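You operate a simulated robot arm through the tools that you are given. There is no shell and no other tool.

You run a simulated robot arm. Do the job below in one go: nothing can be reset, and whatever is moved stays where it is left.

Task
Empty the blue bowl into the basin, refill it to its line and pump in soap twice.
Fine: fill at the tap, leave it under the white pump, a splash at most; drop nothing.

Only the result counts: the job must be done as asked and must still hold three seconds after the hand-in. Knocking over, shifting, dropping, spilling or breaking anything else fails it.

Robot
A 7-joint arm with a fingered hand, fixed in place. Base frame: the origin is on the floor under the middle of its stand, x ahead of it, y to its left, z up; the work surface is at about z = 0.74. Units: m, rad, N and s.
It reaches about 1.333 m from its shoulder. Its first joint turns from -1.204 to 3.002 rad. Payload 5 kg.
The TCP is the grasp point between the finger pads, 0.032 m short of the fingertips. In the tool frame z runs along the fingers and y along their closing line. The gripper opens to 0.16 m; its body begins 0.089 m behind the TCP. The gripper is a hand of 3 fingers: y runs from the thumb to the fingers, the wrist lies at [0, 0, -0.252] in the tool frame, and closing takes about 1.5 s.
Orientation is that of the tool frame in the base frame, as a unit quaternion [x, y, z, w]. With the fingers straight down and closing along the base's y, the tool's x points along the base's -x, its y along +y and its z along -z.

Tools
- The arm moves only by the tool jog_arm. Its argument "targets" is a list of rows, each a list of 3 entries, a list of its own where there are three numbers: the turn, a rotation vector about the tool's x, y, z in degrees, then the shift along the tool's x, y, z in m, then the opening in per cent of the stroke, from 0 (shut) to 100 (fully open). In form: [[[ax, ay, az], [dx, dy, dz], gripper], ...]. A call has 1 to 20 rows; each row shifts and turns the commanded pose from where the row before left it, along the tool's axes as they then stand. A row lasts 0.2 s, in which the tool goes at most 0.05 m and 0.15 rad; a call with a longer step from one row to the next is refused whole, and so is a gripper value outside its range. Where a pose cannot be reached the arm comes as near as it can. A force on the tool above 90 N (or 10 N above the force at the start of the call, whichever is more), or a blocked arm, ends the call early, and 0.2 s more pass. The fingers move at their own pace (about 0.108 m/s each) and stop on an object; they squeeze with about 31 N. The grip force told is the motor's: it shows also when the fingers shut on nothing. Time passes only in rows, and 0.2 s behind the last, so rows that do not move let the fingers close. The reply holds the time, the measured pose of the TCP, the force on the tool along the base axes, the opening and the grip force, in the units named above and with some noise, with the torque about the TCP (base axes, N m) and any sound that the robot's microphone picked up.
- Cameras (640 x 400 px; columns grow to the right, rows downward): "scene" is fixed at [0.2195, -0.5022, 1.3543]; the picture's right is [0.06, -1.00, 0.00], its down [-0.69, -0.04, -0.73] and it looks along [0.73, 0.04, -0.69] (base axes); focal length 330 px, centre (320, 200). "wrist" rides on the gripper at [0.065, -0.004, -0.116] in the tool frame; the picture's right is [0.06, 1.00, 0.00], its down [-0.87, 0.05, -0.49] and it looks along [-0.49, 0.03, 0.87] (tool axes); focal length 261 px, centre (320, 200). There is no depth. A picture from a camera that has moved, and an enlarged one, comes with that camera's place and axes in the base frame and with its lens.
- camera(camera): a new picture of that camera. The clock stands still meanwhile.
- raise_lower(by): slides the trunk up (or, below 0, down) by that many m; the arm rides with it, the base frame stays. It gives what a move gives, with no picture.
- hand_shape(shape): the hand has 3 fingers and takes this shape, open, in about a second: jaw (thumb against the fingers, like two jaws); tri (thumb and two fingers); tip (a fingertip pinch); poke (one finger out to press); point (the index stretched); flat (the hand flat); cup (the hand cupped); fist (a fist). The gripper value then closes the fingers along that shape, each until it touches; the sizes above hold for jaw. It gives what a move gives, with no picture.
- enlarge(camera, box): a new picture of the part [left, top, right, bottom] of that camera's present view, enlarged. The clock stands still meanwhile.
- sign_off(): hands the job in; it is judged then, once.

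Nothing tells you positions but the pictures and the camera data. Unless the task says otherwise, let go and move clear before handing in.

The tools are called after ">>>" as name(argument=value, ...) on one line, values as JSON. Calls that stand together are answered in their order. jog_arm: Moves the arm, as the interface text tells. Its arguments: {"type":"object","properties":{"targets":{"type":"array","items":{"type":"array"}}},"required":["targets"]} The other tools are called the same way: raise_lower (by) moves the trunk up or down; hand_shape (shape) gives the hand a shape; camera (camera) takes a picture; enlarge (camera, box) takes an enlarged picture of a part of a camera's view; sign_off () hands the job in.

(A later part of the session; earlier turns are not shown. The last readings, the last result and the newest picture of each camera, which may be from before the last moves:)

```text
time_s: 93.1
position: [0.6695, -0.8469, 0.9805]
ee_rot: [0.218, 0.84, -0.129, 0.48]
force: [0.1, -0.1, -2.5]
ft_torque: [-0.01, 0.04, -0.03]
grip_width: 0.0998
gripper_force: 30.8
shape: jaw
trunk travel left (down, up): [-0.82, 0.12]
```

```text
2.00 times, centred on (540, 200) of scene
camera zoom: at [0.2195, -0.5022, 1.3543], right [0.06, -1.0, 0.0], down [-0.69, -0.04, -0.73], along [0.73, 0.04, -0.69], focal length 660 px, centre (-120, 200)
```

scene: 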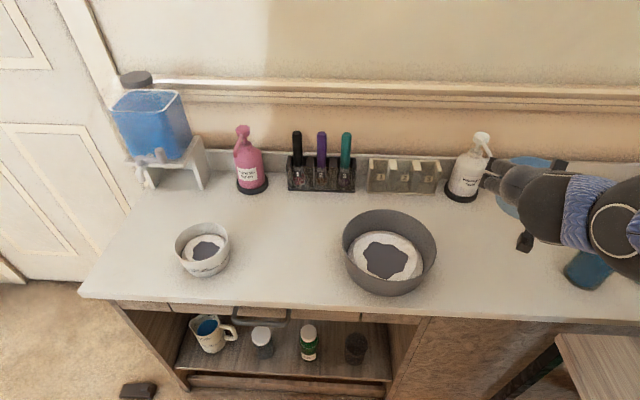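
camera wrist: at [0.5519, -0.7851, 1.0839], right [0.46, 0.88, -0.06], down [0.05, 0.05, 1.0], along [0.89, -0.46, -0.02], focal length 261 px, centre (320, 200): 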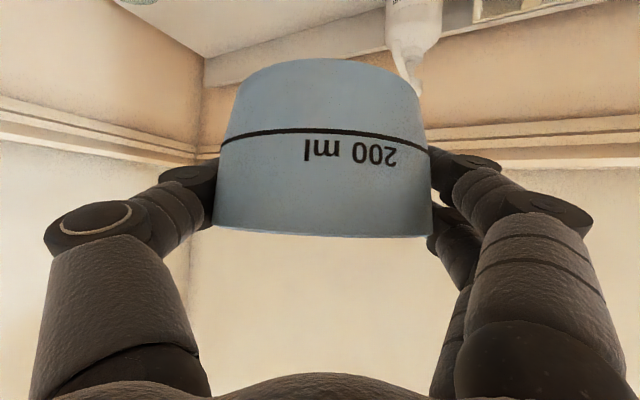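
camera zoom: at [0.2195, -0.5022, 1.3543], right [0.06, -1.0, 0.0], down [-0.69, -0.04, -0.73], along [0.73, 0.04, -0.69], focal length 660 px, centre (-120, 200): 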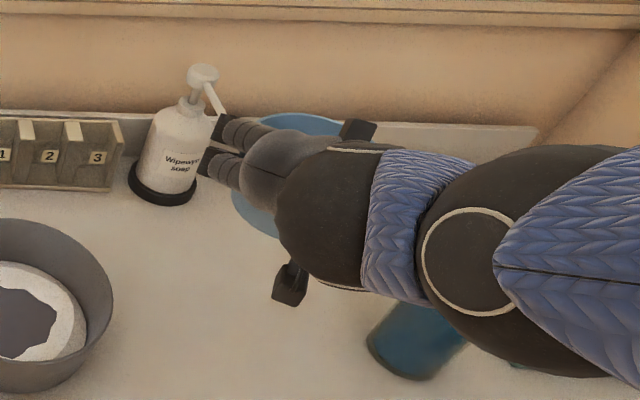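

With the trunk higher the forearm now rises away from the wrist, above the cups. I'll raise the trunk the remaining 0.12 m for more clearance.

>>> raise_lower(by=0.12)

>>> jog_arm(targets=[[[0, 0, 0], [0.0043, 0, 0.0025], 0], [[0, 0, 0], [0.0086, 0.0001, 0.0051], 0], [[0, 0, 0], [0.0155, 0.0002, 0.0091], 0], [[0, 0, 0], [0.0172, 0.0002, 0.0101], 0], [[0, 0, 0], [0.0172, 0.0002, 0.0101], 0], [[0, 0, 0], [0.0172, 0.0002, 0.0101], 0], [[0, 0, 0], [0.0129, 0.0001, 0.0076], 0], [[0, 0, 0], [0.0069, 0.0001, 0.0041], 0], [[0, 0, 0], [0.0034, 0, 0.002], 0]])

>>> camera(camera="scene")

>>> camera(camera="wrist")

```text
time_s: 94.6
position: [0.6698, -0.846, 1.0995]
ee_rot: [0.218, 0.84, -0.13, 0.479]
force: [0.7, -0.3, -3.1]
ft_torque: [0.03, 0.03, -0.02]
grip_width: 0.0993
gripper_force: 31.3
shape: jaw
trunk travel left (down, up): [-0.94, 0.0]
```

```text
time_s: 96.6
position: [0.6708, -0.8465, 0.9805]
ee_rot: [0.219, 0.84, -0.13, 0.48]
force: [-0.9, 0.0, -3.5]
ft_torque: [0.0, 0.05, -0.01]
grip_width: 0.0996
gripper_force: 30.4
shape: jaw
trunk travel left (down, up): [-0.94, 0.0]
```

```text
taken
```

scene: 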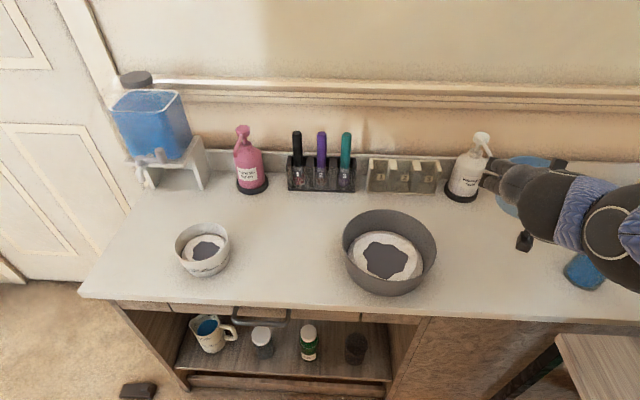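

```text
taken
camera wrist: at [0.5529, -0.7848, 0.9844], right [0.46, 0.88, -0.06], down [0.05, 0.05, 1.0], along [0.89, -0.46, -0.02], focal length 261 px, centre (320, 200)
```

wrist: 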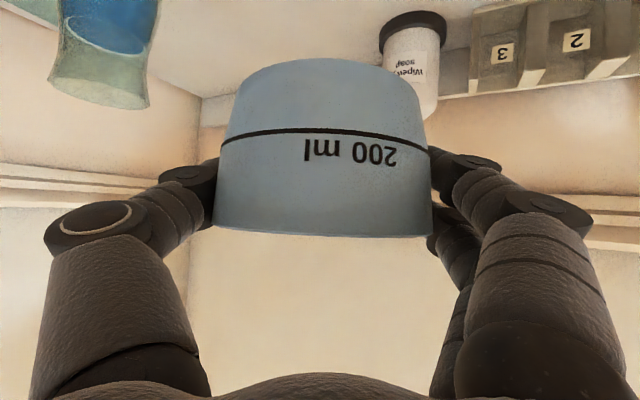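

>>> enlarge(camera="scene", box=[440, 120, 640, 320])

```text
2.00 times, centred on (540, 220) of scene
camera zoom: at [0.2195, -0.5022, 1.3543], right [0.06, -1.0, 0.0], down [-0.69, -0.04, -0.73], along [0.73, 0.04, -0.69], focal length 660 px, centre (-120, 160)
```

zoom: 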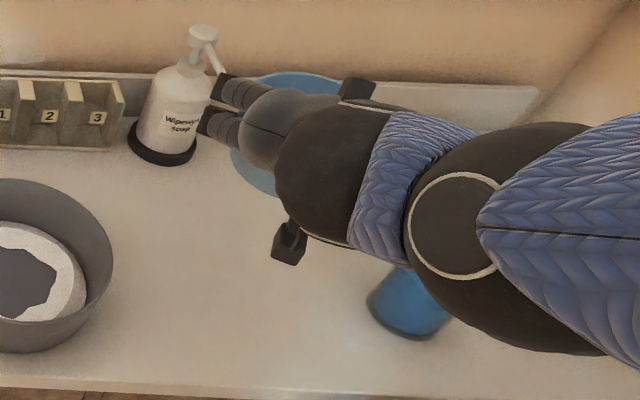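

The forearm clearly rises to the right, above the cups. I'll lower the bowl to z about 0.835 here, in front of the pump.

>>> jog_arm(targets=[[[0, 0, 0], [0.0043, 0, 0.0025], 0], [[0, 0, 0], [0.0086, 0.0001, 0.0051], 0], [[0, 0, 0], [0.0155, 0.0002, 0.0091], 0], [[0, 0, 0], [0.0172, 0.0002, 0.0101], 0], [[0, 0, 0], [0.0172, 0.0002, 0.0101], 0], [[0, 0, 0], [0.0172, 0.0002, 0.0101], 0], [[0, 0, 0], [0.0172, 0.0002, 0.0101], 0], [[0, 0, 0], [0.0138, 0.0001, 0.0081], 0], [[0, 0, 0], [0.0086, 0.0001, 0.0051], 0], [[0, 0, 0], [0.0052, 0, 0.003], 0]])

>>> camera(camera="scene")

>>> camera(camera="wrist")

```text
time_s: 98.8
position: [0.6712, -0.8464, 0.8365]
ee_rot: [0.217, 0.841, -0.129, 0.479]
force: [0.1, 0.0, -3.1]
ft_torque: [0.04, 0.06, 0.02]
grip_width: 0.0994
gripper_force: 30.8
shape: jaw
trunk travel left (down, up): [-0.94, 0.0]
```

```text
taken
```

scene: 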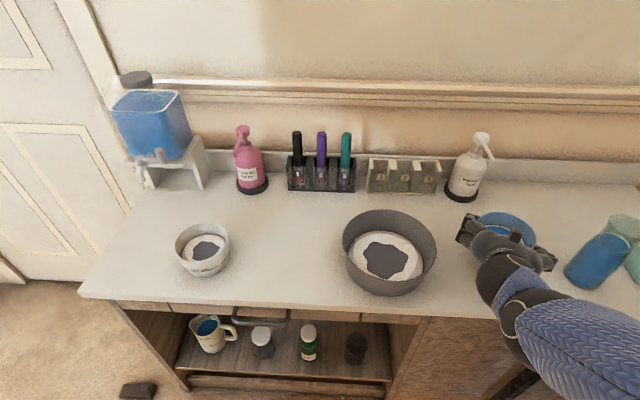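

```text
taken
camera wrist: at [0.5519, -0.7854, 0.84], right [0.46, 0.88, -0.06], down [0.05, 0.05, 1.0], along [0.89, -0.46, -0.02], focal length 261 px, centre (320, 200)
```

wrist: 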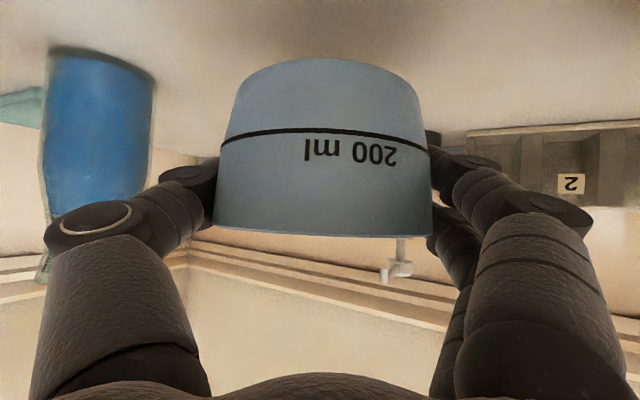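

The arm now comes from behind and left of the cups, well clear. I'll turn the hand 12° back and advance most of the way toward the nozzle, then check.

>>> jog_arm(targets=[[[-1.72, 0, -1.01], [0, 0, 0], 0], [[-4.31, 0, -2.54], [0, 0, 0], 0], [[-4.31, 0, -2.54], [0, 0, 0], 0], [[0, 0, 0], [-0.0029, 0.0018, 0.0049], 0], [[0, 0, 0], [-0.0058, 0.0037, 0.0099], 0], [[0, 0, 0], [-0.0087, 0.0055, 0.0148], 0], [[0, 0, 0], [-0.0087, 0.0055, 0.0148], 0], [[0, 0, 0], [-0.0087, 0.0055, 0.0148], 0], [[0, 0, 0], [-0.0058, 0.0037, 0.0099], 0], [[0, 0, 0], [-0.0039, 0.0024, 0.0066], 0]])

>>> camera(camera="scene")

>>> enlarge(camera="scene", box=[420, 110, 580, 270])

>>> camera(camera="wrist")

```text
time_s: 101.0
position: [0.7619, -0.8449, 0.8365]
ee_rot: [0.129, 0.859, -0.079, 0.489]
force: [1.1, 0.1, -2.3]
ft_torque: [0.01, 0.03, 0.0]
grip_width: 0.0997
gripper_force: 30.5
shape: jaw
trunk travel left (down, up): [-0.94, 0.0]
```

```text
taken
```

scene: 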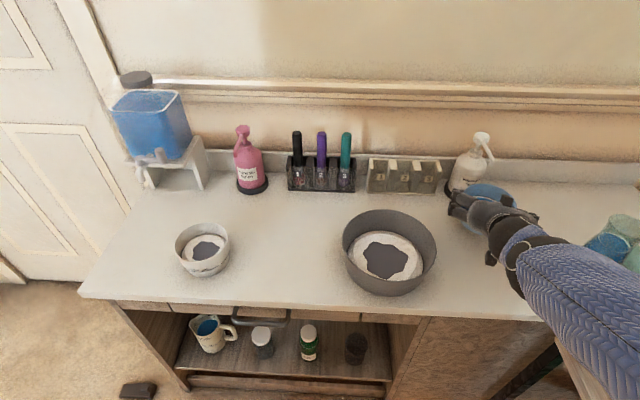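

```text
2.50 times, centred on (500, 190) of scene
camera zoom: at [0.2195, -0.5022, 1.3543], right [0.06, -1.0, 0.0], down [-0.69, -0.04, -0.73], along [0.73, 0.04, -0.69], focal length 825 px, centre (-130, 225)
```

zoom: 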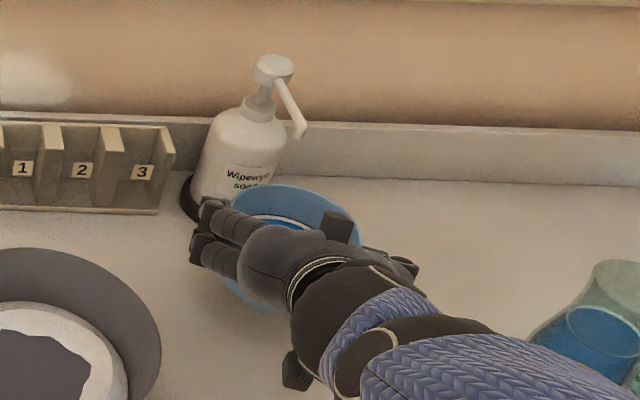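

```text
taken
camera wrist: at [0.634, -0.8098, 0.8394], right [0.27, 0.96, -0.06], down [0.04, 0.05, 1.0], along [0.96, -0.27, -0.02], focal length 261 px, centre (320, 200)
```

wrist: 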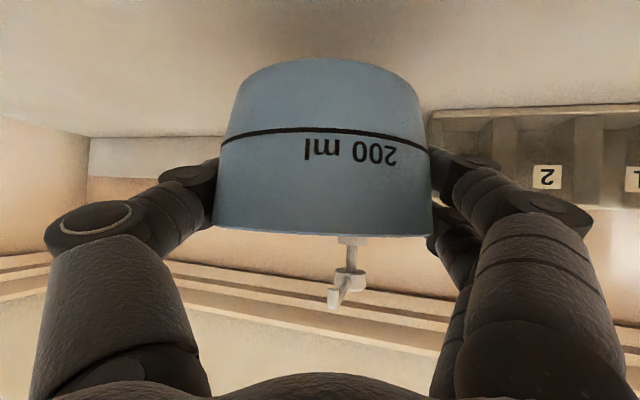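

>>> enlarge(camera="wrist", box=[300, 220, 400, 320])

>>> enlarge(camera="scene", box=[440, 120, 520, 220])

```text
4.00 times, centred on (350, 270) of wrist
camera zoom: at [0.634, -0.8098, 0.8394], right [0.27, 0.96, -0.06], down [0.04, 0.05, 1.0], along [0.96, -0.27, -0.02], focal length 1043 px, centre (200, -80)
```

zoom: 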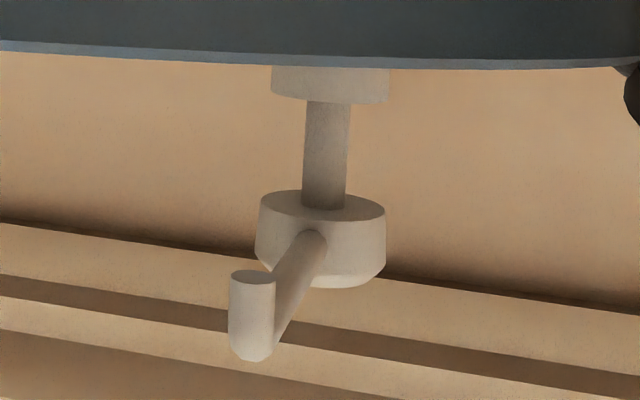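

```text
4.00 times, centred on (480, 170) of scene
camera zoom: at [0.2195, -0.5022, 1.3543], right [0.06, -1.0, 0.0], down [-0.69, -0.04, -0.73], along [0.73, 0.04, -0.69], focal length 1320 px, centre (-320, 320)
```

zoom: 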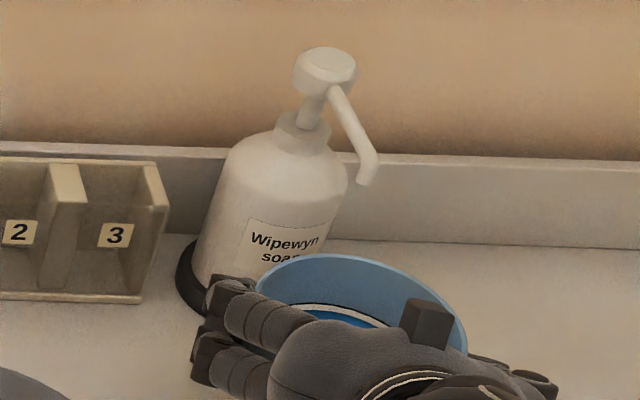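

The nozzle outlet comes out at about (0.833, -0.850, 0.903). I'll move the bowl's centre to about (0.80, -0.849), leaving a gap to the bottle, then check before lowering.

>>> jog_arm(targets=[[[0, 0, 0], [-0.0027, 0.001, 0.0046], 0], [[0, 0, 0], [-0.0064, 0.0024, 0.0107], 0], [[0, 0, 0], [-0.0064, 0.0024, 0.0107], 0], [[0, 0, 0], [-0.0027, 0.001, 0.0046], 0]])

>>> camera(camera="wrist")

>>> enlarge(camera="scene", box=[430, 110, 570, 250])

```text
time_s: 102.0
position: [0.7984, -0.8508, 0.835]
ee_rot: [0.129, 0.859, -0.078, 0.489]
force: [0.0, -0.7, -2.0]
ft_torque: [0.04, 0.0, 0.04]
grip_width: 0.0994
gripper_force: 30.9
shape: jaw
trunk travel left (down, up): [-0.94, 0.0]
```

```text
taken
camera wrist: at [0.6705, -0.8159, 0.8392], right [0.27, 0.96, -0.06], down [0.04, 0.05, 1.0], along [0.96, -0.27, -0.02], focal length 261 px, centre (320, 200)
```

wrist: 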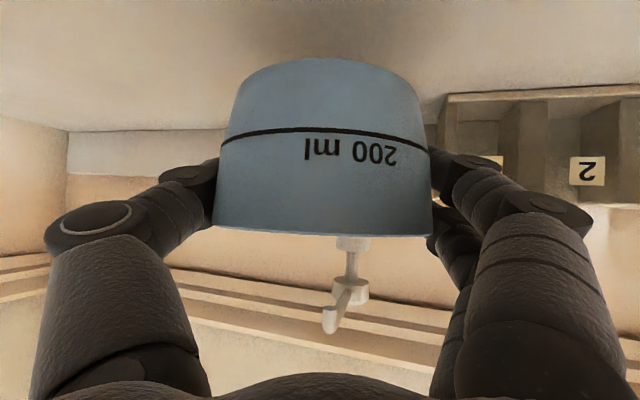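

```text
2.86 times, centred on (500, 180) of scene
camera zoom: at [0.2195, -0.5022, 1.3543], right [0.06, -1.0, 0.0], down [-0.69, -0.04, -0.73], along [0.73, 0.04, -0.69], focal length 943 px, centre (-194, 257)
```

zoom: 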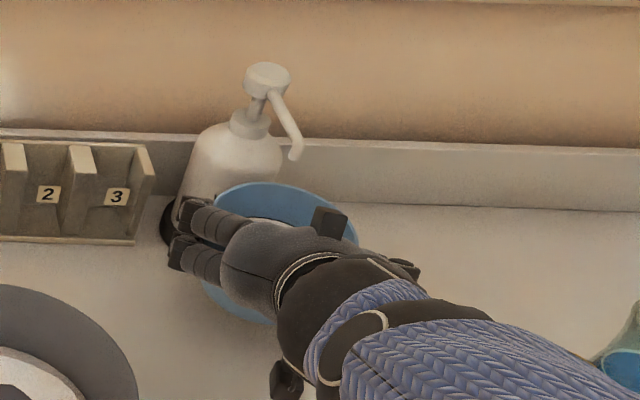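

The nozzle is over the bowl, about 3 cm from its centre, and the fingers are clear of the bottle. I'll lower the bowl onto the counter.

>>> jog_arm(targets=[[[0, 0, 0], [0.0043, 0, 0.0025], 0], [[0, 0, 0], [0.0086, 0.0001, 0.0051], 0], [[0, 0, 0], [0.0086, 0.0001, 0.0051], 0], [[0, 0, 0], [0.0069, 0.0001, 0.0041], 0], [[0, 0, 0], [0.0034, 0, 0.002], 0]])

>>> enlarge(camera="scene", box=[430, 110, 570, 250])

>>> camera(camera="wrist")

```text
time_s: 103.2
position: [0.7975, -0.8508, 0.7991]
ee_rot: [0.13, 0.859, -0.079, 0.489]
force: [0.1, -0.5, -3.4]
ft_torque: [0.03, 0.0, 0.01]
grip_width: 0.0998
gripper_force: 31.2
shape: jaw
trunk travel left (down, up): [-0.94, 0.0]
```

```text
2.86 times, centred on (500, 180) of scene
camera zoom: at [0.2195, -0.5022, 1.3543], right [0.06, -1.0, 0.0], down [-0.69, -0.04, -0.73], along [0.73, 0.04, -0.69], focal length 943 px, centre (-194, 257)
```

zoom: 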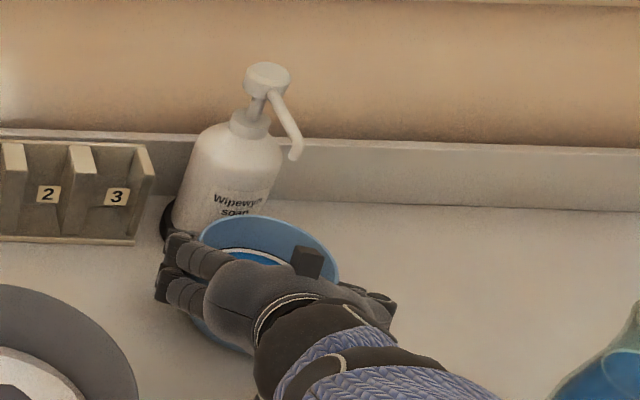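

```text
taken
camera wrist: at [0.6701, -0.8143, 0.803], right [0.27, 0.96, -0.06], down [0.04, 0.05, 1.0], along [0.96, -0.27, -0.02], focal length 261 px, centre (320, 200)
```

wrist: 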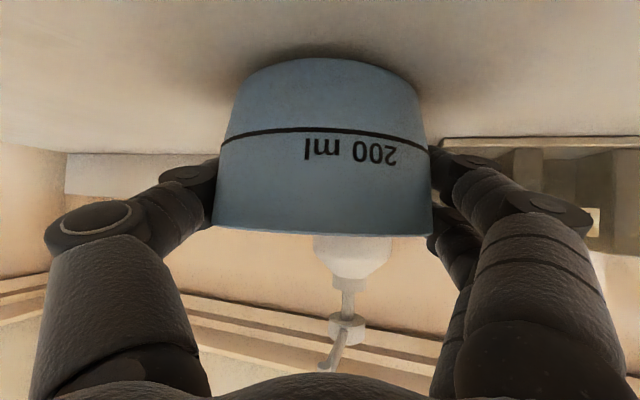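

Straight below the nozzle is about 3 cm inside the bowl's far rim, as wanted. I'll set the bowl down the last 5 mm.

>>> jog_arm(targets=[[[0, 0, 0], [0.0017, 0, 0.001], 0], [[0, 0, 0], [0.0013, 0, 0.0008], 0], [[0, 0, 0], [0.0009, 0, 0.0005], 0]])

```text
time_s: 104.0
position: [0.799, -0.8496, 0.7952]
ee_rot: [0.129, 0.859, -0.079, 0.49]
force: [0.2, 0.2, -0.7]
ft_torque: [0.04, 0.02, -0.01]
grip_width: 0.0994
gripper_force: 31.0
shape: jaw
trunk travel left (down, up): [-0.94, 0.0]
```

>>> jog_arm(targets=[[[0, 0, 0], [0.0009, 0, 0.0005], 0]])

```text
time_s: 104.4
position: [0.7988, -0.8486, 0.7954]
ee_rot: [0.129, 0.859, -0.078, 0.49]
force: [1.2, -1.2, 1.9]
ft_torque: [0.11, 0.06, -0.05]
grip_width: 0.0992
gripper_force: 31.1
shape: jaw
trunk travel left (down, up): [-0.94, 0.0]
```

The bowl rests on the counter. I'll open the fingers gently and back out along the hand's axis.

>>> jog_arm(targets=[[[0, 0, 0], [0, 0, 0], 64], [[0, 0, 0], [0, 0, 0], 67], [[0, 0, 0], [0, 0, 0], 70], [[0, 0, 0], [0, 0, 0], 74], [[0, 0, 0], [0, 0, 0], 78], [[0, 0, 0], [0, 0, 0], 80]])

>>> camera(camera="wrist")

>>> enlarge(camera="scene", box=[430, 110, 570, 250])

```text
time_s: 105.8
position: [0.7974, -0.8494, 0.7944]
ee_rot: [0.13, 0.859, -0.08, 0.489]
force: [-0.5, -0.4, -0.4]
ft_torque: [0.02, 0.01, 0.0]
grip_width: 0.1278
gripper_force: 0.0
shape: jaw
trunk travel left (down, up): [-0.94, 0.0]
```

```text
taken
camera wrist: at [0.6702, -0.8138, 0.798], right [0.27, 0.96, -0.06], down [0.04, 0.05, 1.0], along [0.96, -0.27, -0.02], focal length 261 px, centre (320, 200)
```

wrist: 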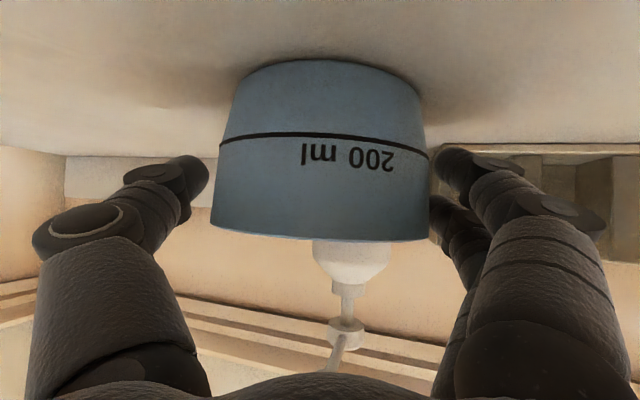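

```text
2.86 times, centred on (500, 180) of scene
camera zoom: at [0.2195, -0.5022, 1.3543], right [0.06, -1.0, 0.0], down [-0.69, -0.04, -0.73], along [0.73, 0.04, -0.69], focal length 943 px, centre (-194, 257)
```

zoom: 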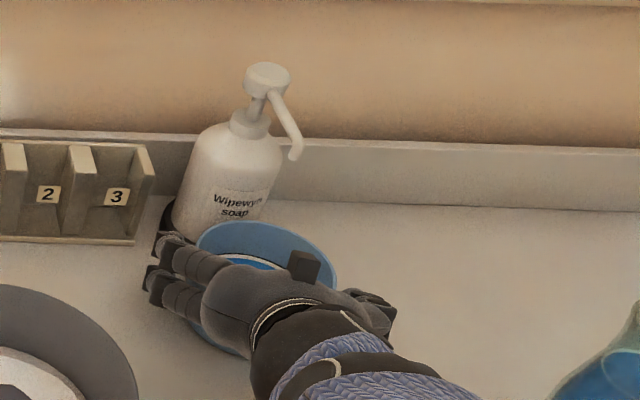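

>>> jog_arm(targets=[[[0, 0, 0], [0, 0, -0.015], 80], [[0, 0, 0], [0, 0, -0.03], 80], [[0, 0, 0], [0, 0, -0.03], 80], [[0, 0, 0], [0, 0, -0.03], 80], [[0, 0, 0], [0, 0, -0.03], 80]])

>>> camera(camera="wrist")

>>> camera(camera="scene")

>>> enlarge(camera="scene", box=[430, 110, 570, 250])

```text
time_s: 107.0
position: [0.6861, -0.8141, 0.8638]
ee_rot: [0.129, 0.859, -0.078, 0.49]
force: [-0.5, -0.4, -0.2]
ft_torque: [-0.02, -0.06, 0.03]
grip_width: 0.1276
gripper_force: 0.1
shape: jaw
trunk travel left (down, up): [-0.94, 0.0]
```

```text
taken
camera wrist: at [0.5587, -0.7781, 0.8674], right [0.27, 0.96, -0.06], down [0.04, 0.06, 1.0], along [0.96, -0.27, -0.02], focal length 261 px, centre (320, 200)
```

wrist: 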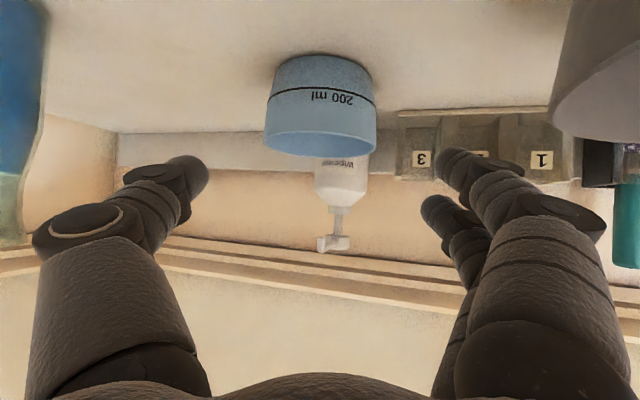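

```text
taken
```

scene: 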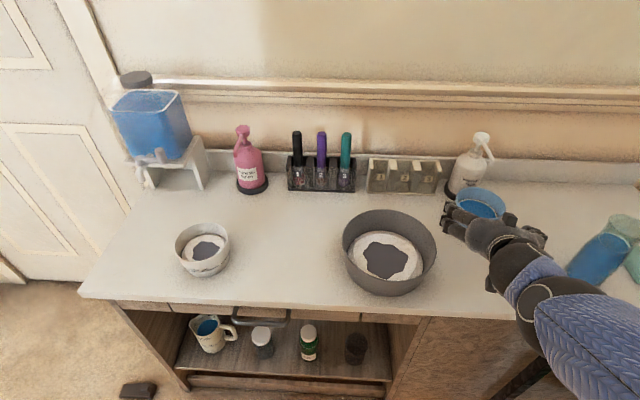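

```text
2.86 times, centred on (500, 180) of scene
camera zoom: at [0.2195, -0.5022, 1.3543], right [0.06, -1.0, 0.0], down [-0.69, -0.04, -0.73], along [0.73, 0.04, -0.69], focal length 943 px, centre (-194, 257)
```

zoom: 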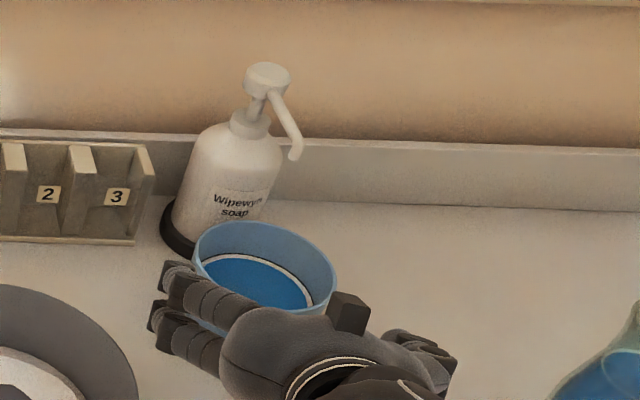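

The bowl stands under the nozzle, its centre at about (0.80, -0.849) and water still at the line. Next I'll raise the hand and pitch it down to 60° for pressing the pump head at about (0.915, -0.849, 0.93).

>>> jog_arm(targets=[[[0, 0, 0], [-0.0327, -0.0004, -0.0193], 70], [[0, 0, 0], [-0.0327, -0.0004, -0.0193], 70], [[0, 0, 0], [-0.0327, -0.0004, -0.0193], 70], [[0, 0, 0], [-0.0327, -0.0004, -0.0193], 70], [[0, 0, 0], [-0.0327, -0.0004, -0.0193], 70], [[0, 7.5, 0], [0, 0, 0], 70], [[0, 7.5, 0], [0, 0, 0], 70], [[0, 7.5, 0], [0, 0, 0], 70], [[0, 7.5, 0], [0, 0, 0], 70]])

>>> camera(camera="wrist")

>>> camera(camera="scene")

```text
time_s: 109.0
position: [0.6763, -0.8189, 1.0381]
ee_rot: [0.145, 0.959, -0.043, 0.241]
force: [5.2, 0.1, 5.3]
ft_torque: [0.15, 0.73, -0.1]
grip_width: 0.1123
gripper_force: 0.0
shape: jaw
trunk travel left (down, up): [-0.94, 0.0]
```

```text
taken
camera wrist: at [0.5682, -0.788, 1.1111], right [0.25, 0.97, -0.04], down [0.53, -0.1, 0.84], along [0.81, -0.23, -0.53], focal length 261 px, centre (320, 200)
```

wrist: 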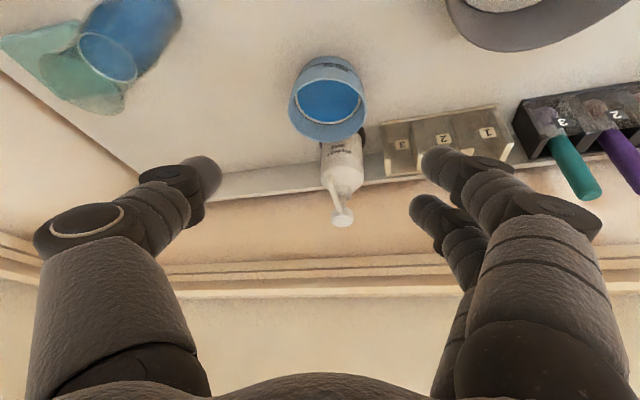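

```text
taken
```

scene: 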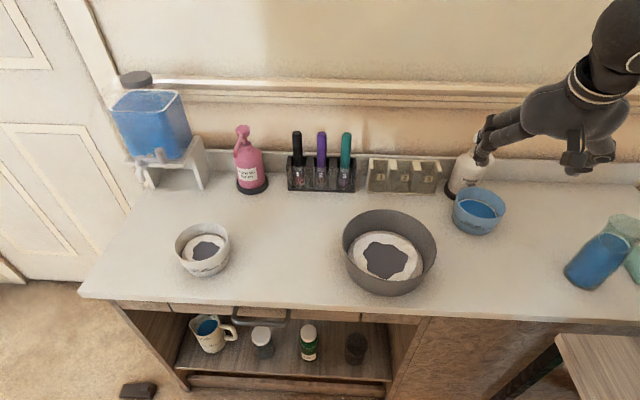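

Everything on the counter is in place, but a force of about 7 N shows at the hand; I'll wait a moment to see whether that was just motion.

>>> jog_arm(targets=[[[0, 0, 0], [0, 0, 0], 70], [[0, 0, 0], [0, 0, 0], 70]])

>>> camera(camera="scene")

```text
time_s: 109.6
position: [0.6874, -0.8159, 1.0506]
ee_rot: [0.145, 0.956, -0.042, 0.25]
force: [-0.5, -0.3, 0.4]
ft_torque: [-0.01, 0.0, 0.0]
grip_width: 0.1121
gripper_force: 0.0
shape: jaw
trunk travel left (down, up): [-0.94, 0.0]
```

```text
taken
```

scene: 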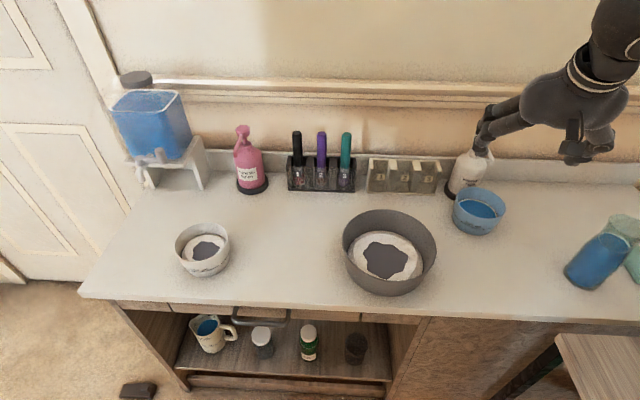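

It was only motion; the force is zero now at (0.687, -0.816, 1.051). I'll form the poke shape and look at where its finger points.

>>> hand_shape(shape="poke")

>>> camera(camera="wrist")

>>> enlarge(camera="scene", box=[420, 40, 640, 240])

```text
time_s: 110.5
position: [0.6863, -0.8164, 1.0508]
ee_rot: [0.145, 0.956, -0.042, 0.252]
force: [-0.5, 0.3, -0.5]
ft_torque: [-0.02, -0.02, 0.0]
grip_width: 0.0
gripper_force: 0.0
shape: poke
trunk travel left (down, up): [-0.94, 0.0]
```

```text
taken
camera wrist: at [0.5764, -0.7858, 1.1211], right [0.25, 0.97, -0.04], down [0.51, -0.1, 0.85], along [0.82, -0.23, -0.52], focal length 261 px, centre (320, 200)
```

wrist: 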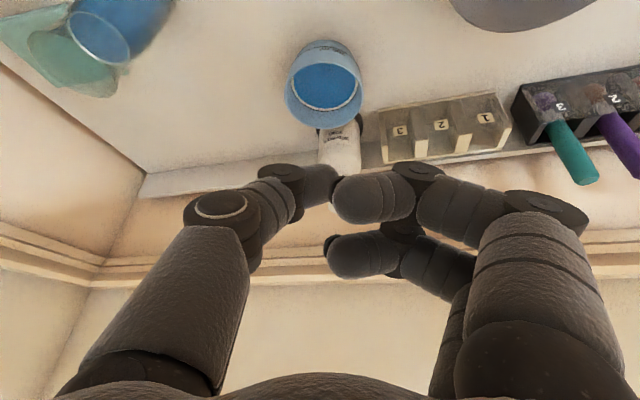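

```text
2.00 times, centred on (530, 140) of scene
camera zoom: at [0.2195, -0.5022, 1.3543], right [0.06, -1.0, 0.0], down [-0.69, -0.04, -0.73], along [0.73, 0.04, -0.69], focal length 660 px, centre (-100, 320)
```

zoom: 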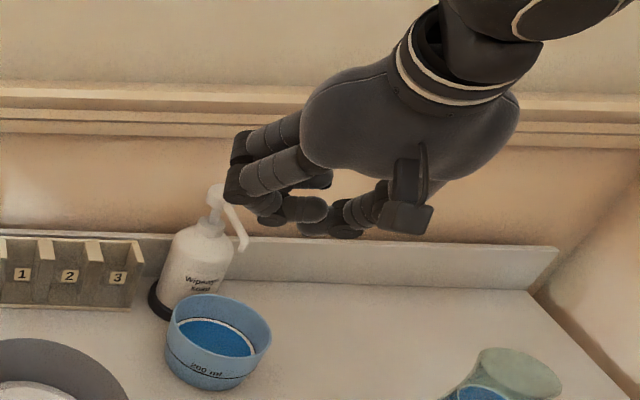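

The shape is not obvious yet. I'll give it a moment with the gripper value fully open and look again.

>>> jog_arm(targets=[[[0, 0, 0], [0, 0, 0], 100], [[0, 0, 0], [0, 0, 0], 100], [[0, 0, 0], [0, 0, 0], 100], [[0, 0, 0], [0, 0, 0], 100], [[0, 0, 0], [0, 0, 0], 100]])

>>> camera(camera="wrist")

>>> enlarge(camera="scene", box=[420, 40, 640, 240])

```text
time_s: 111.7
position: [0.6859, -0.8156, 1.0506]
ee_rot: [0.146, 0.956, -0.043, 0.251]
force: [-0.1, 0.7, -0.2]
ft_torque: [-0.01, 0.02, -0.01]
grip_width: 0.0
gripper_force: 0.1
shape: poke
trunk travel left (down, up): [-0.94, 0.0]
```

```text
taken
camera wrist: at [0.5766, -0.7855, 1.1212], right [0.25, 0.97, -0.04], down [0.51, -0.09, 0.85], along [0.82, -0.23, -0.52], focal length 261 px, centre (320, 200)
```

wrist: 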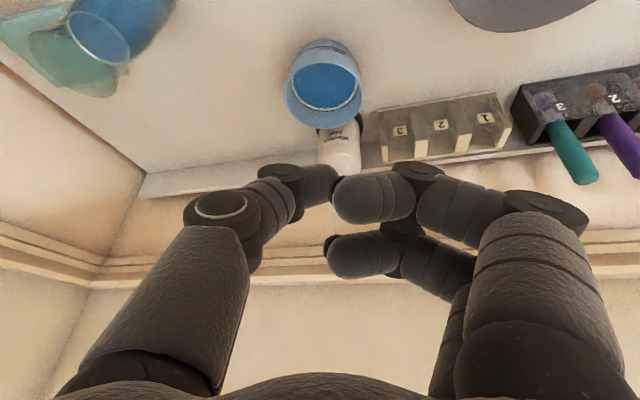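

```text
2.00 times, centred on (530, 140) of scene
camera zoom: at [0.2195, -0.5022, 1.3543], right [0.06, -1.0, 0.0], down [-0.69, -0.04, -0.73], along [0.73, 0.04, -0.69], focal length 660 px, centre (-100, 320)
```

zoom: 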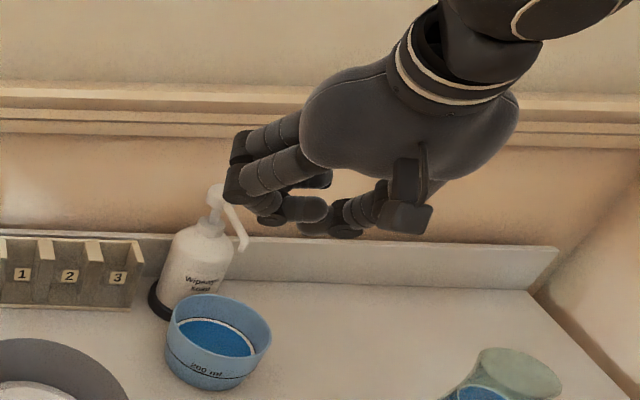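

"Poke" here curls all three fingers inward with the knuckles foremost. I'll try "point", which should stretch the index finger.

>>> hand_shape(shape="point")

>>> jog_arm(targets=[[[0, 0, 0], [0, 0, 0], 100], [[0, 0, 0], [0, 0, 0], 100], [[0, 0, 0], [0, 0, 0], 100]])

>>> camera(camera="wrist")

>>> enlarge(camera="scene", box=[420, 40, 640, 240])

```text
time_s: 112.6
position: [0.6866, -0.8163, 1.0512]
ee_rot: [0.145, 0.956, -0.042, 0.251]
force: [-0.5, 0.0, 0.6]
ft_torque: [0.02, -0.01, -0.03]
grip_width: 0.0
gripper_force: 0.1
shape: point
trunk travel left (down, up): [-0.94, 0.0]
```

```text
time_s: 113.4
position: [0.6866, -0.8168, 1.0514]
ee_rot: [0.145, 0.956, -0.043, 0.251]
force: [0.3, 0.2, -0.1]
ft_torque: [0.0, -0.03, 0.01]
grip_width: 0.0003
gripper_force: 0.1
shape: point
trunk travel left (down, up): [-0.94, 0.0]
```

```text
taken
camera wrist: at [0.5765, -0.7855, 1.1212], right [0.25, 0.97, -0.04], down [0.51, -0.09, 0.85], along [0.82, -0.23, -0.52], focal length 261 px, centre (320, 200)
```

wrist: 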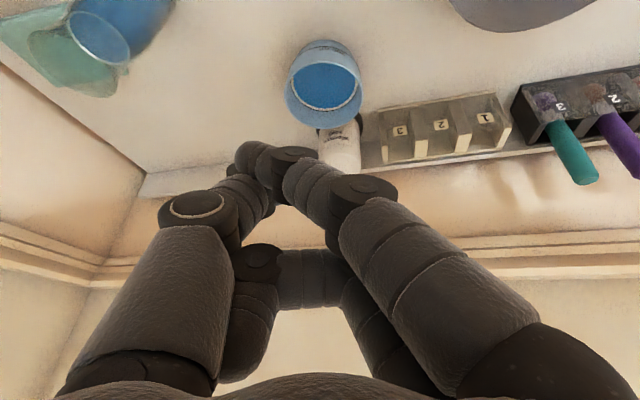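

```text
2.00 times, centred on (530, 140) of scene
camera zoom: at [0.2195, -0.5022, 1.3543], right [0.06, -1.0, 0.0], down [-0.69, -0.04, -0.73], along [0.73, 0.04, -0.69], focal length 660 px, centre (-100, 320)
```

zoom: 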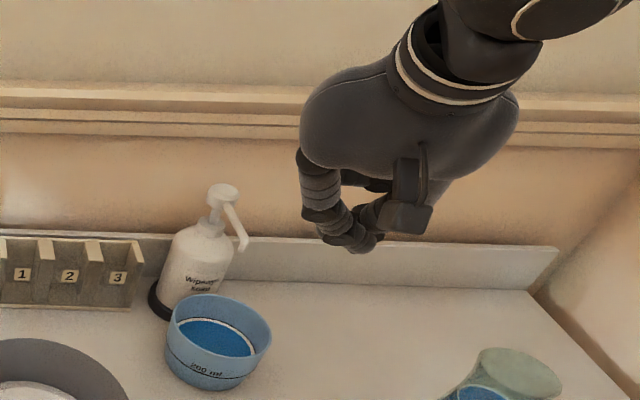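

The index finger is now stretched and leads the hand, its tip at about (0.018, -0.034, 0.011) in the tool frame. The pump head top is near (0.912, -0.844, 0.93). I'll approach above it in stages.

>>> jog_arm(targets=[[[0, 0, 0], [-0.0318, 0.0124, 0.0236], 100], [[0, 0, 0], [-0.0318, 0.0124, 0.0236], 100], [[0, 0, 0], [-0.0318, 0.0124, 0.0236], 100], [[0, 0, 0], [-0.0318, 0.0124, 0.0236], 100]])

>>> camera(camera="wrist")

>>> camera(camera="scene")

>>> enlarge(camera="scene", box=[420, 80, 580, 240])

```text
time_s: 114.4
position: [0.854, -0.8151, 1.0308]
ee_rot: [0.145, 0.956, -0.043, 0.25]
force: [-0.3, -0.5, 0.0]
ft_torque: [0.05, 0.04, -0.01]
grip_width: 0.0
gripper_force: 0.1
shape: point
trunk travel left (down, up): [-0.94, 0.0]
```

```text
taken
camera wrist: at [0.7441, -0.7837, 1.1006], right [0.25, 0.97, -0.04], down [0.51, -0.09, 0.85], along [0.82, -0.23, -0.52], focal length 261 px, centre (320, 200)
```

wrist: 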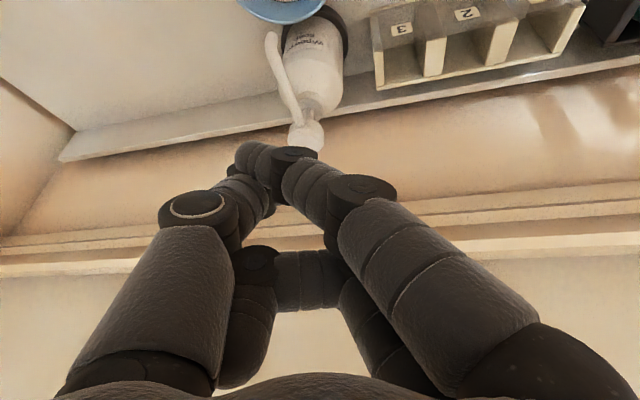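

```text
taken
```

scene: 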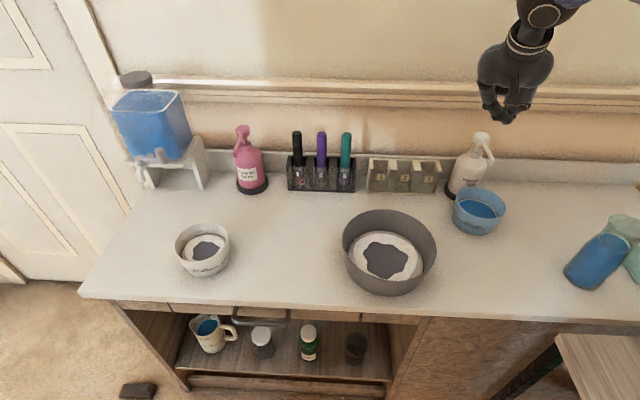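

```text
2.50 times, centred on (500, 160) of scene
camera zoom: at [0.2195, -0.5022, 1.3543], right [0.06, -1.0, 0.0], down [-0.69, -0.04, -0.73], along [0.73, 0.04, -0.69], focal length 825 px, centre (-130, 300)
```

zoom: 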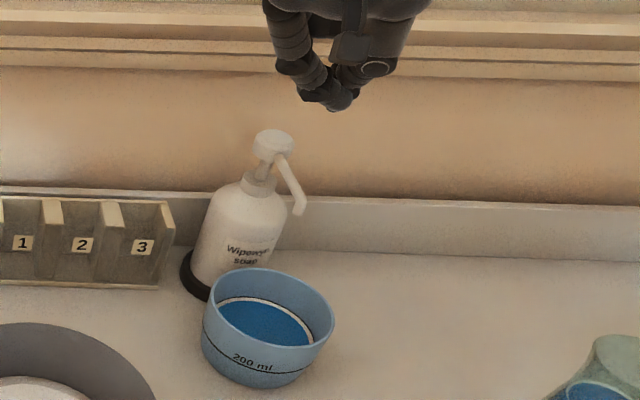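

The tip model matches the picture within 3 mm. I'll zoom the wrist view to fix the head's centre from this closer spot.

>>> enlarge(camera="wrist", box=[250, 80, 360, 180])

>>> enlarge(camera="scene", box=[465, 120, 505, 170])

```text
4.00 times, centred on (305, 130) of wrist
camera zoom: at [0.7441, -0.7837, 1.1006], right [0.25, 0.97, -0.04], down [0.51, -0.09, 0.85], along [0.82, -0.23, -0.52], focal length 1043 px, centre (380, 480)
```

zoom: 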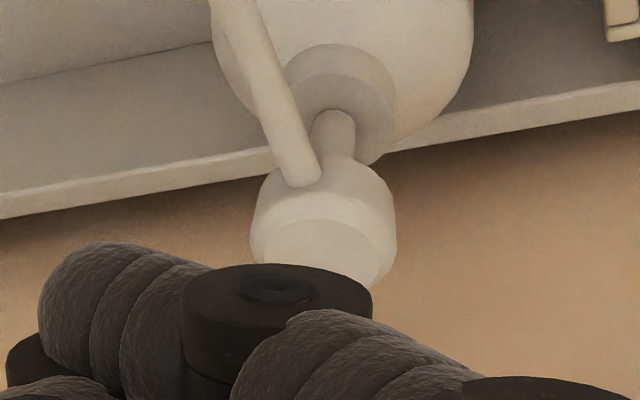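

```text
8.00 times, centred on (485, 145) of scene
camera zoom: at [0.2195, -0.5022, 1.3543], right [0.06, -1.0, 0.0], down [-0.69, -0.04, -0.73], along [0.73, 0.04, -0.69], focal length 2641 px, centre (-1000, 640)
```

zoom: 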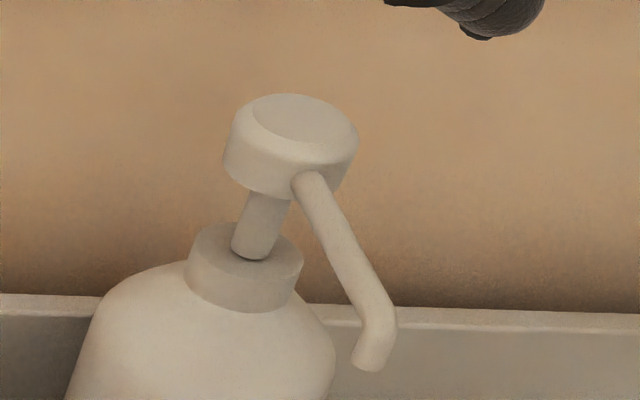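

Assuming the head top at z 0.930 (from the side views), both cameras agree on its centre at (0.911, -0.845). I'll bring the fingertip 2.5 cm above it.

>>> jog_arm(targets=[[[0, 0, 0], [-0.0138, 0.0078, 0.0253], 100], [[0, 0, 0], [-0.0138, 0.0078, 0.0253], 100], [[0, 0, 0], [-0.0138, 0.0078, 0.0253], 100]])

>>> camera(camera="wrist")

>>> enlarge(camera="scene", box=[430, 80, 560, 230])

```text
time_s: 115.2
position: [0.9291, -0.8118, 0.986]
ee_rot: [0.145, 0.956, -0.043, 0.25]
force: [0.1, -1.0, -0.3]
ft_torque: [0.02, 0.0, 0.06]
grip_width: 0.0
gripper_force: 0.1
shape: point
trunk travel left (down, up): [-0.94, 0.0]
```

```text
taken
camera wrist: at [0.8182, -0.7819, 1.0556], right [0.25, 0.97, -0.04], down [0.51, -0.09, 0.85], along [0.82, -0.23, -0.52], focal length 261 px, centre (320, 200)
```

wrist: 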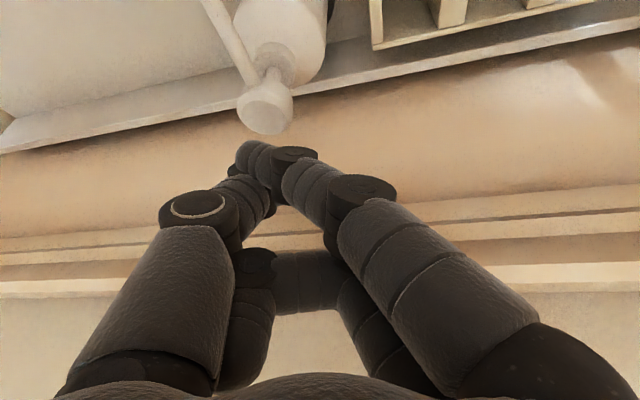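

```text
2.67 times, centred on (495, 155) of scene
camera zoom: at [0.2195, -0.5022, 1.3543], right [0.06, -1.0, 0.0], down [-0.69, -0.04, -0.73], along [0.73, 0.04, -0.69], focal length 880 px, centre (-147, 320)
```

zoom: 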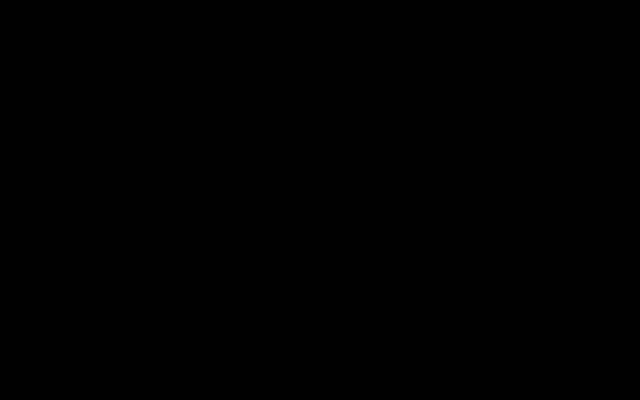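

The scene camera is covered by the arm now, so I'll rely on the wrist camera; let me zoom on the head and fingertip.

>>> enlarge(camera="wrist", box=[200, 50, 340, 190])

>>> camera(camera="scene")

```text
2.86 times, centred on (270, 120) of wrist
camera zoom: at [0.8182, -0.7819, 1.0556], right [0.25, 0.97, -0.04], down [0.51, -0.09, 0.85], along [0.82, -0.23, -0.52], focal length 745 px, centre (463, 429)
```

zoom: 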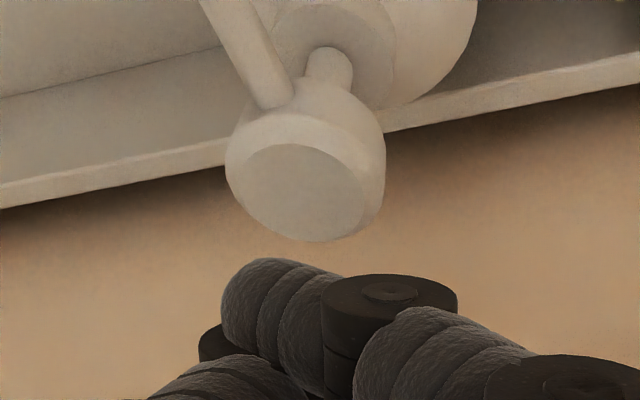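

```text
taken
```

scene: 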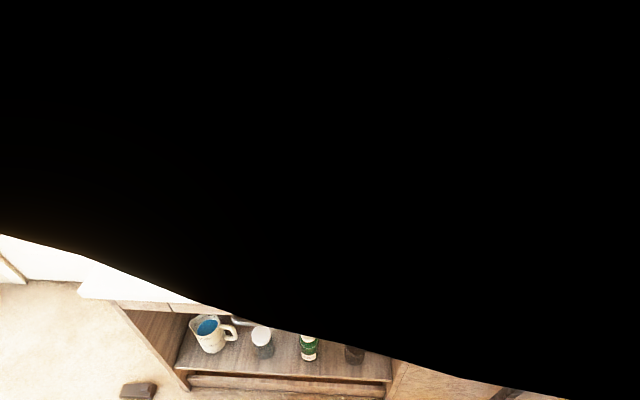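

The head's top centre from this close view is (0.915, -0.848). I'll shift the tip 6 mm over and lower it to just above the head.

>>> jog_arm(targets=[[[0, 0, 0], [0.0026, -0.002, 0.0112], 100], [[0, 0, 0], [0.0026, -0.002, 0.0112], 100]])

>>> enlarge(camera="wrist", box=[200, 50, 340, 190])

```text
time_s: 115.8
position: [0.9335, -0.821, 0.9629]
ee_rot: [0.145, 0.957, -0.042, 0.249]
force: [0.0, 0.0, 0.2]
ft_torque: [0.02, 0.01, -0.01]
grip_width: 0.0001
gripper_force: 0.0
shape: point
trunk travel left (down, up): [-0.94, 0.0]
```

```text
2.86 times, centred on (270, 120) of wrist
camera zoom: at [0.8235, -0.7893, 1.0335], right [0.25, 0.97, -0.04], down [0.51, -0.09, 0.85], along [0.82, -0.23, -0.52], focal length 745 px, centre (463, 429)
```

zoom: 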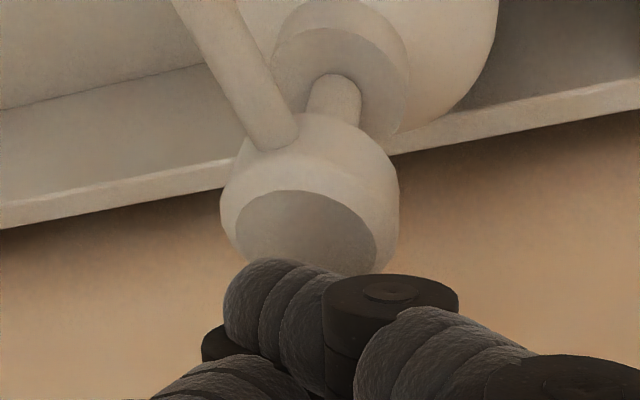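

The fingertip is right over the head's centre, about 3 mm above it. I'll press down gently in 5 mm steps and watch the force.

>>> jog_arm(targets=[[[0, 0, 0], [0.0025, 0, 0.00435], 100], [[0, 0, 0], [0.0025, 0, 0.00435], 100]])

>>> enlarge(camera="wrist", box=[200, 50, 340, 190])

```text
time_s: 116.4
position: [0.9324, -0.821, 0.954]
ee_rot: [0.145, 0.956, -0.043, 0.251]
force: [1.4, -0.2, 1.9]
ft_torque: [-0.06, 0.04, 0.02]
grip_width: 0.0001
gripper_force: 0.0
shape: point
trunk travel left (down, up): [-0.94, 0.0]
```

```text
2.86 times, centred on (270, 120) of wrist
camera zoom: at [0.8226, -0.7896, 1.0241], right [0.25, 0.97, -0.04], down [0.51, -0.09, 0.86], along [0.82, -0.23, -0.52], focal length 745 px, centre (463, 429)
```

zoom: 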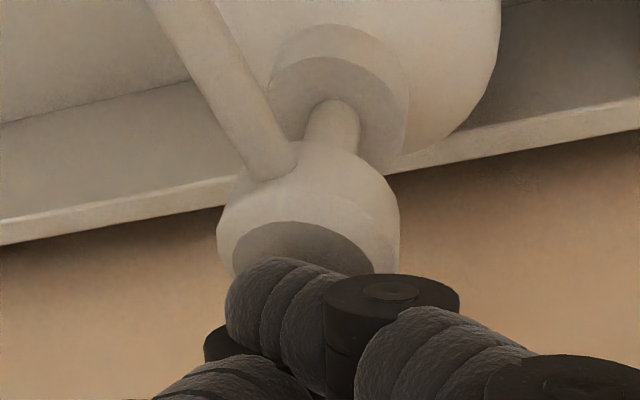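

Contact: about 2 N. I'll press another 10 mm.

>>> jog_arm(targets=[[[0, 0, 0], [0.0025, 0, 0.00435], 100], [[0, 0, 0], [0.0025, 0, 0.00435], 100]])

>>> enlarge(camera="wrist", box=[180, 0, 340, 190])

```text
time_s: 117.0
position: [0.9339, -0.8207, 0.9449]
ee_rot: [0.145, 0.956, -0.043, 0.252]
force: [-1.8, 1.1, 9.9]
ft_torque: [-0.26, 0.25, -0.06]
grip_width: 0.0
gripper_force: 0.0
shape: point
trunk travel left (down, up): [-0.94, 0.0]
```

```text
2.11 times, centred on (260, 95) of wrist
camera zoom: at [0.8226, -0.7896, 1.0151], right [0.25, 0.97, -0.04], down [0.51, -0.09, 0.86], along [0.83, -0.23, -0.52], focal length 549 px, centre (446, 421)
```

zoom: 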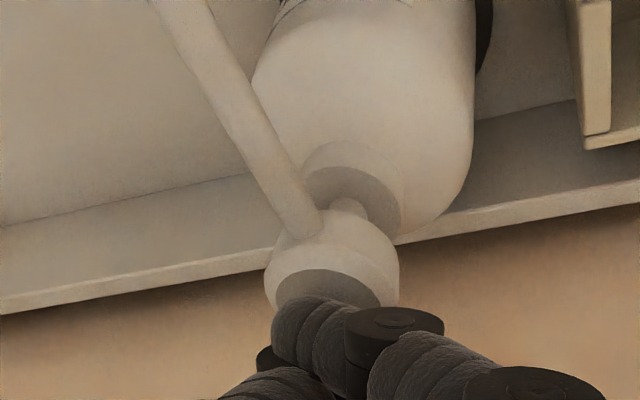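

The head is going down (9.9 N). I'll press on to find the full stroke.

>>> jog_arm(targets=[[[0, 0, 0], [0.0025, 0, 0.00435], 100]])

>>> enlarge(camera="wrist", box=[180, 0, 340, 190])

```text
time_s: 117.4
position: [0.9312, -0.8206, 0.9424]
ee_rot: [0.146, 0.955, -0.044, 0.253]
force: [0.2, 0.7, 20.9]
ft_torque: [-0.62, 0.37, -0.04]
grip_width: 0.0
gripper_force: 0.1
shape: point
trunk travel left (down, up): [-0.94, 0.0]
```

```text
2.11 times, centred on (260, 95) of wrist
camera zoom: at [0.8226, -0.7893, 1.0115], right [0.25, 0.97, -0.04], down [0.51, -0.09, 0.86], along [0.83, -0.23, -0.51], focal length 549 px, centre (446, 421)
```

zoom: 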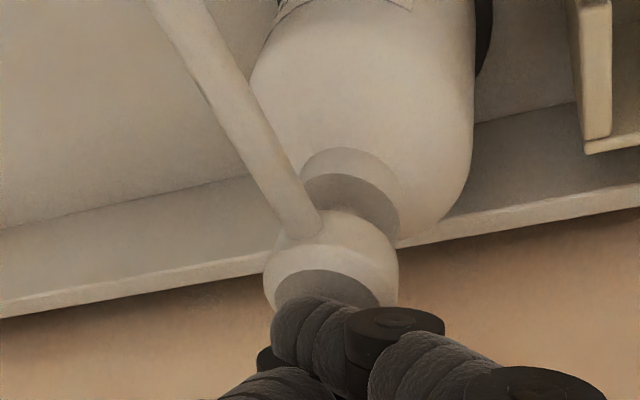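

The stem is almost fully in and the force is up to 21 N, so this is near the stop. One more 3 mm to be sure, then I'll release and look.

>>> jog_arm(targets=[[[0, 0, 0], [0.0015, 0, 0.0026], 100]])

>>> camera(camera="wrist")

```text
time_s: 117.8
position: [0.9335, -0.8202, 0.9412]
ee_rot: [0.145, 0.956, -0.043, 0.253]
force: [2.2, -1.0, 31.7]
ft_torque: [-1.02, 0.48, 0.07]
grip_width: 0.0
gripper_force: 0.0
shape: point
trunk travel left (down, up): [-0.94, 0.0]
```

```text
taken
camera wrist: at [0.8227, -0.7888, 1.0101], right [0.25, 0.97, -0.04], down [0.51, -0.09, 0.86], along [0.83, -0.23, -0.51], focal length 261 px, centre (320, 200)
```

wrist: 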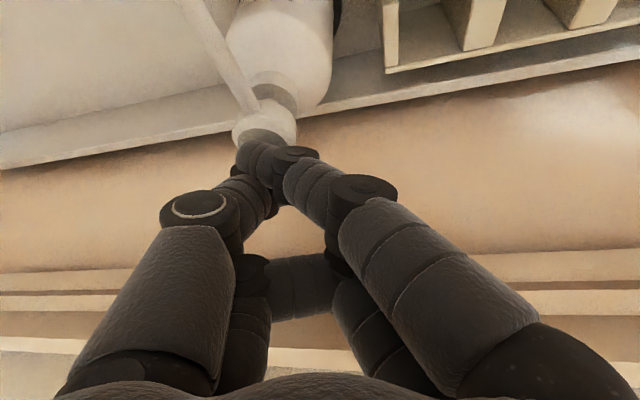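

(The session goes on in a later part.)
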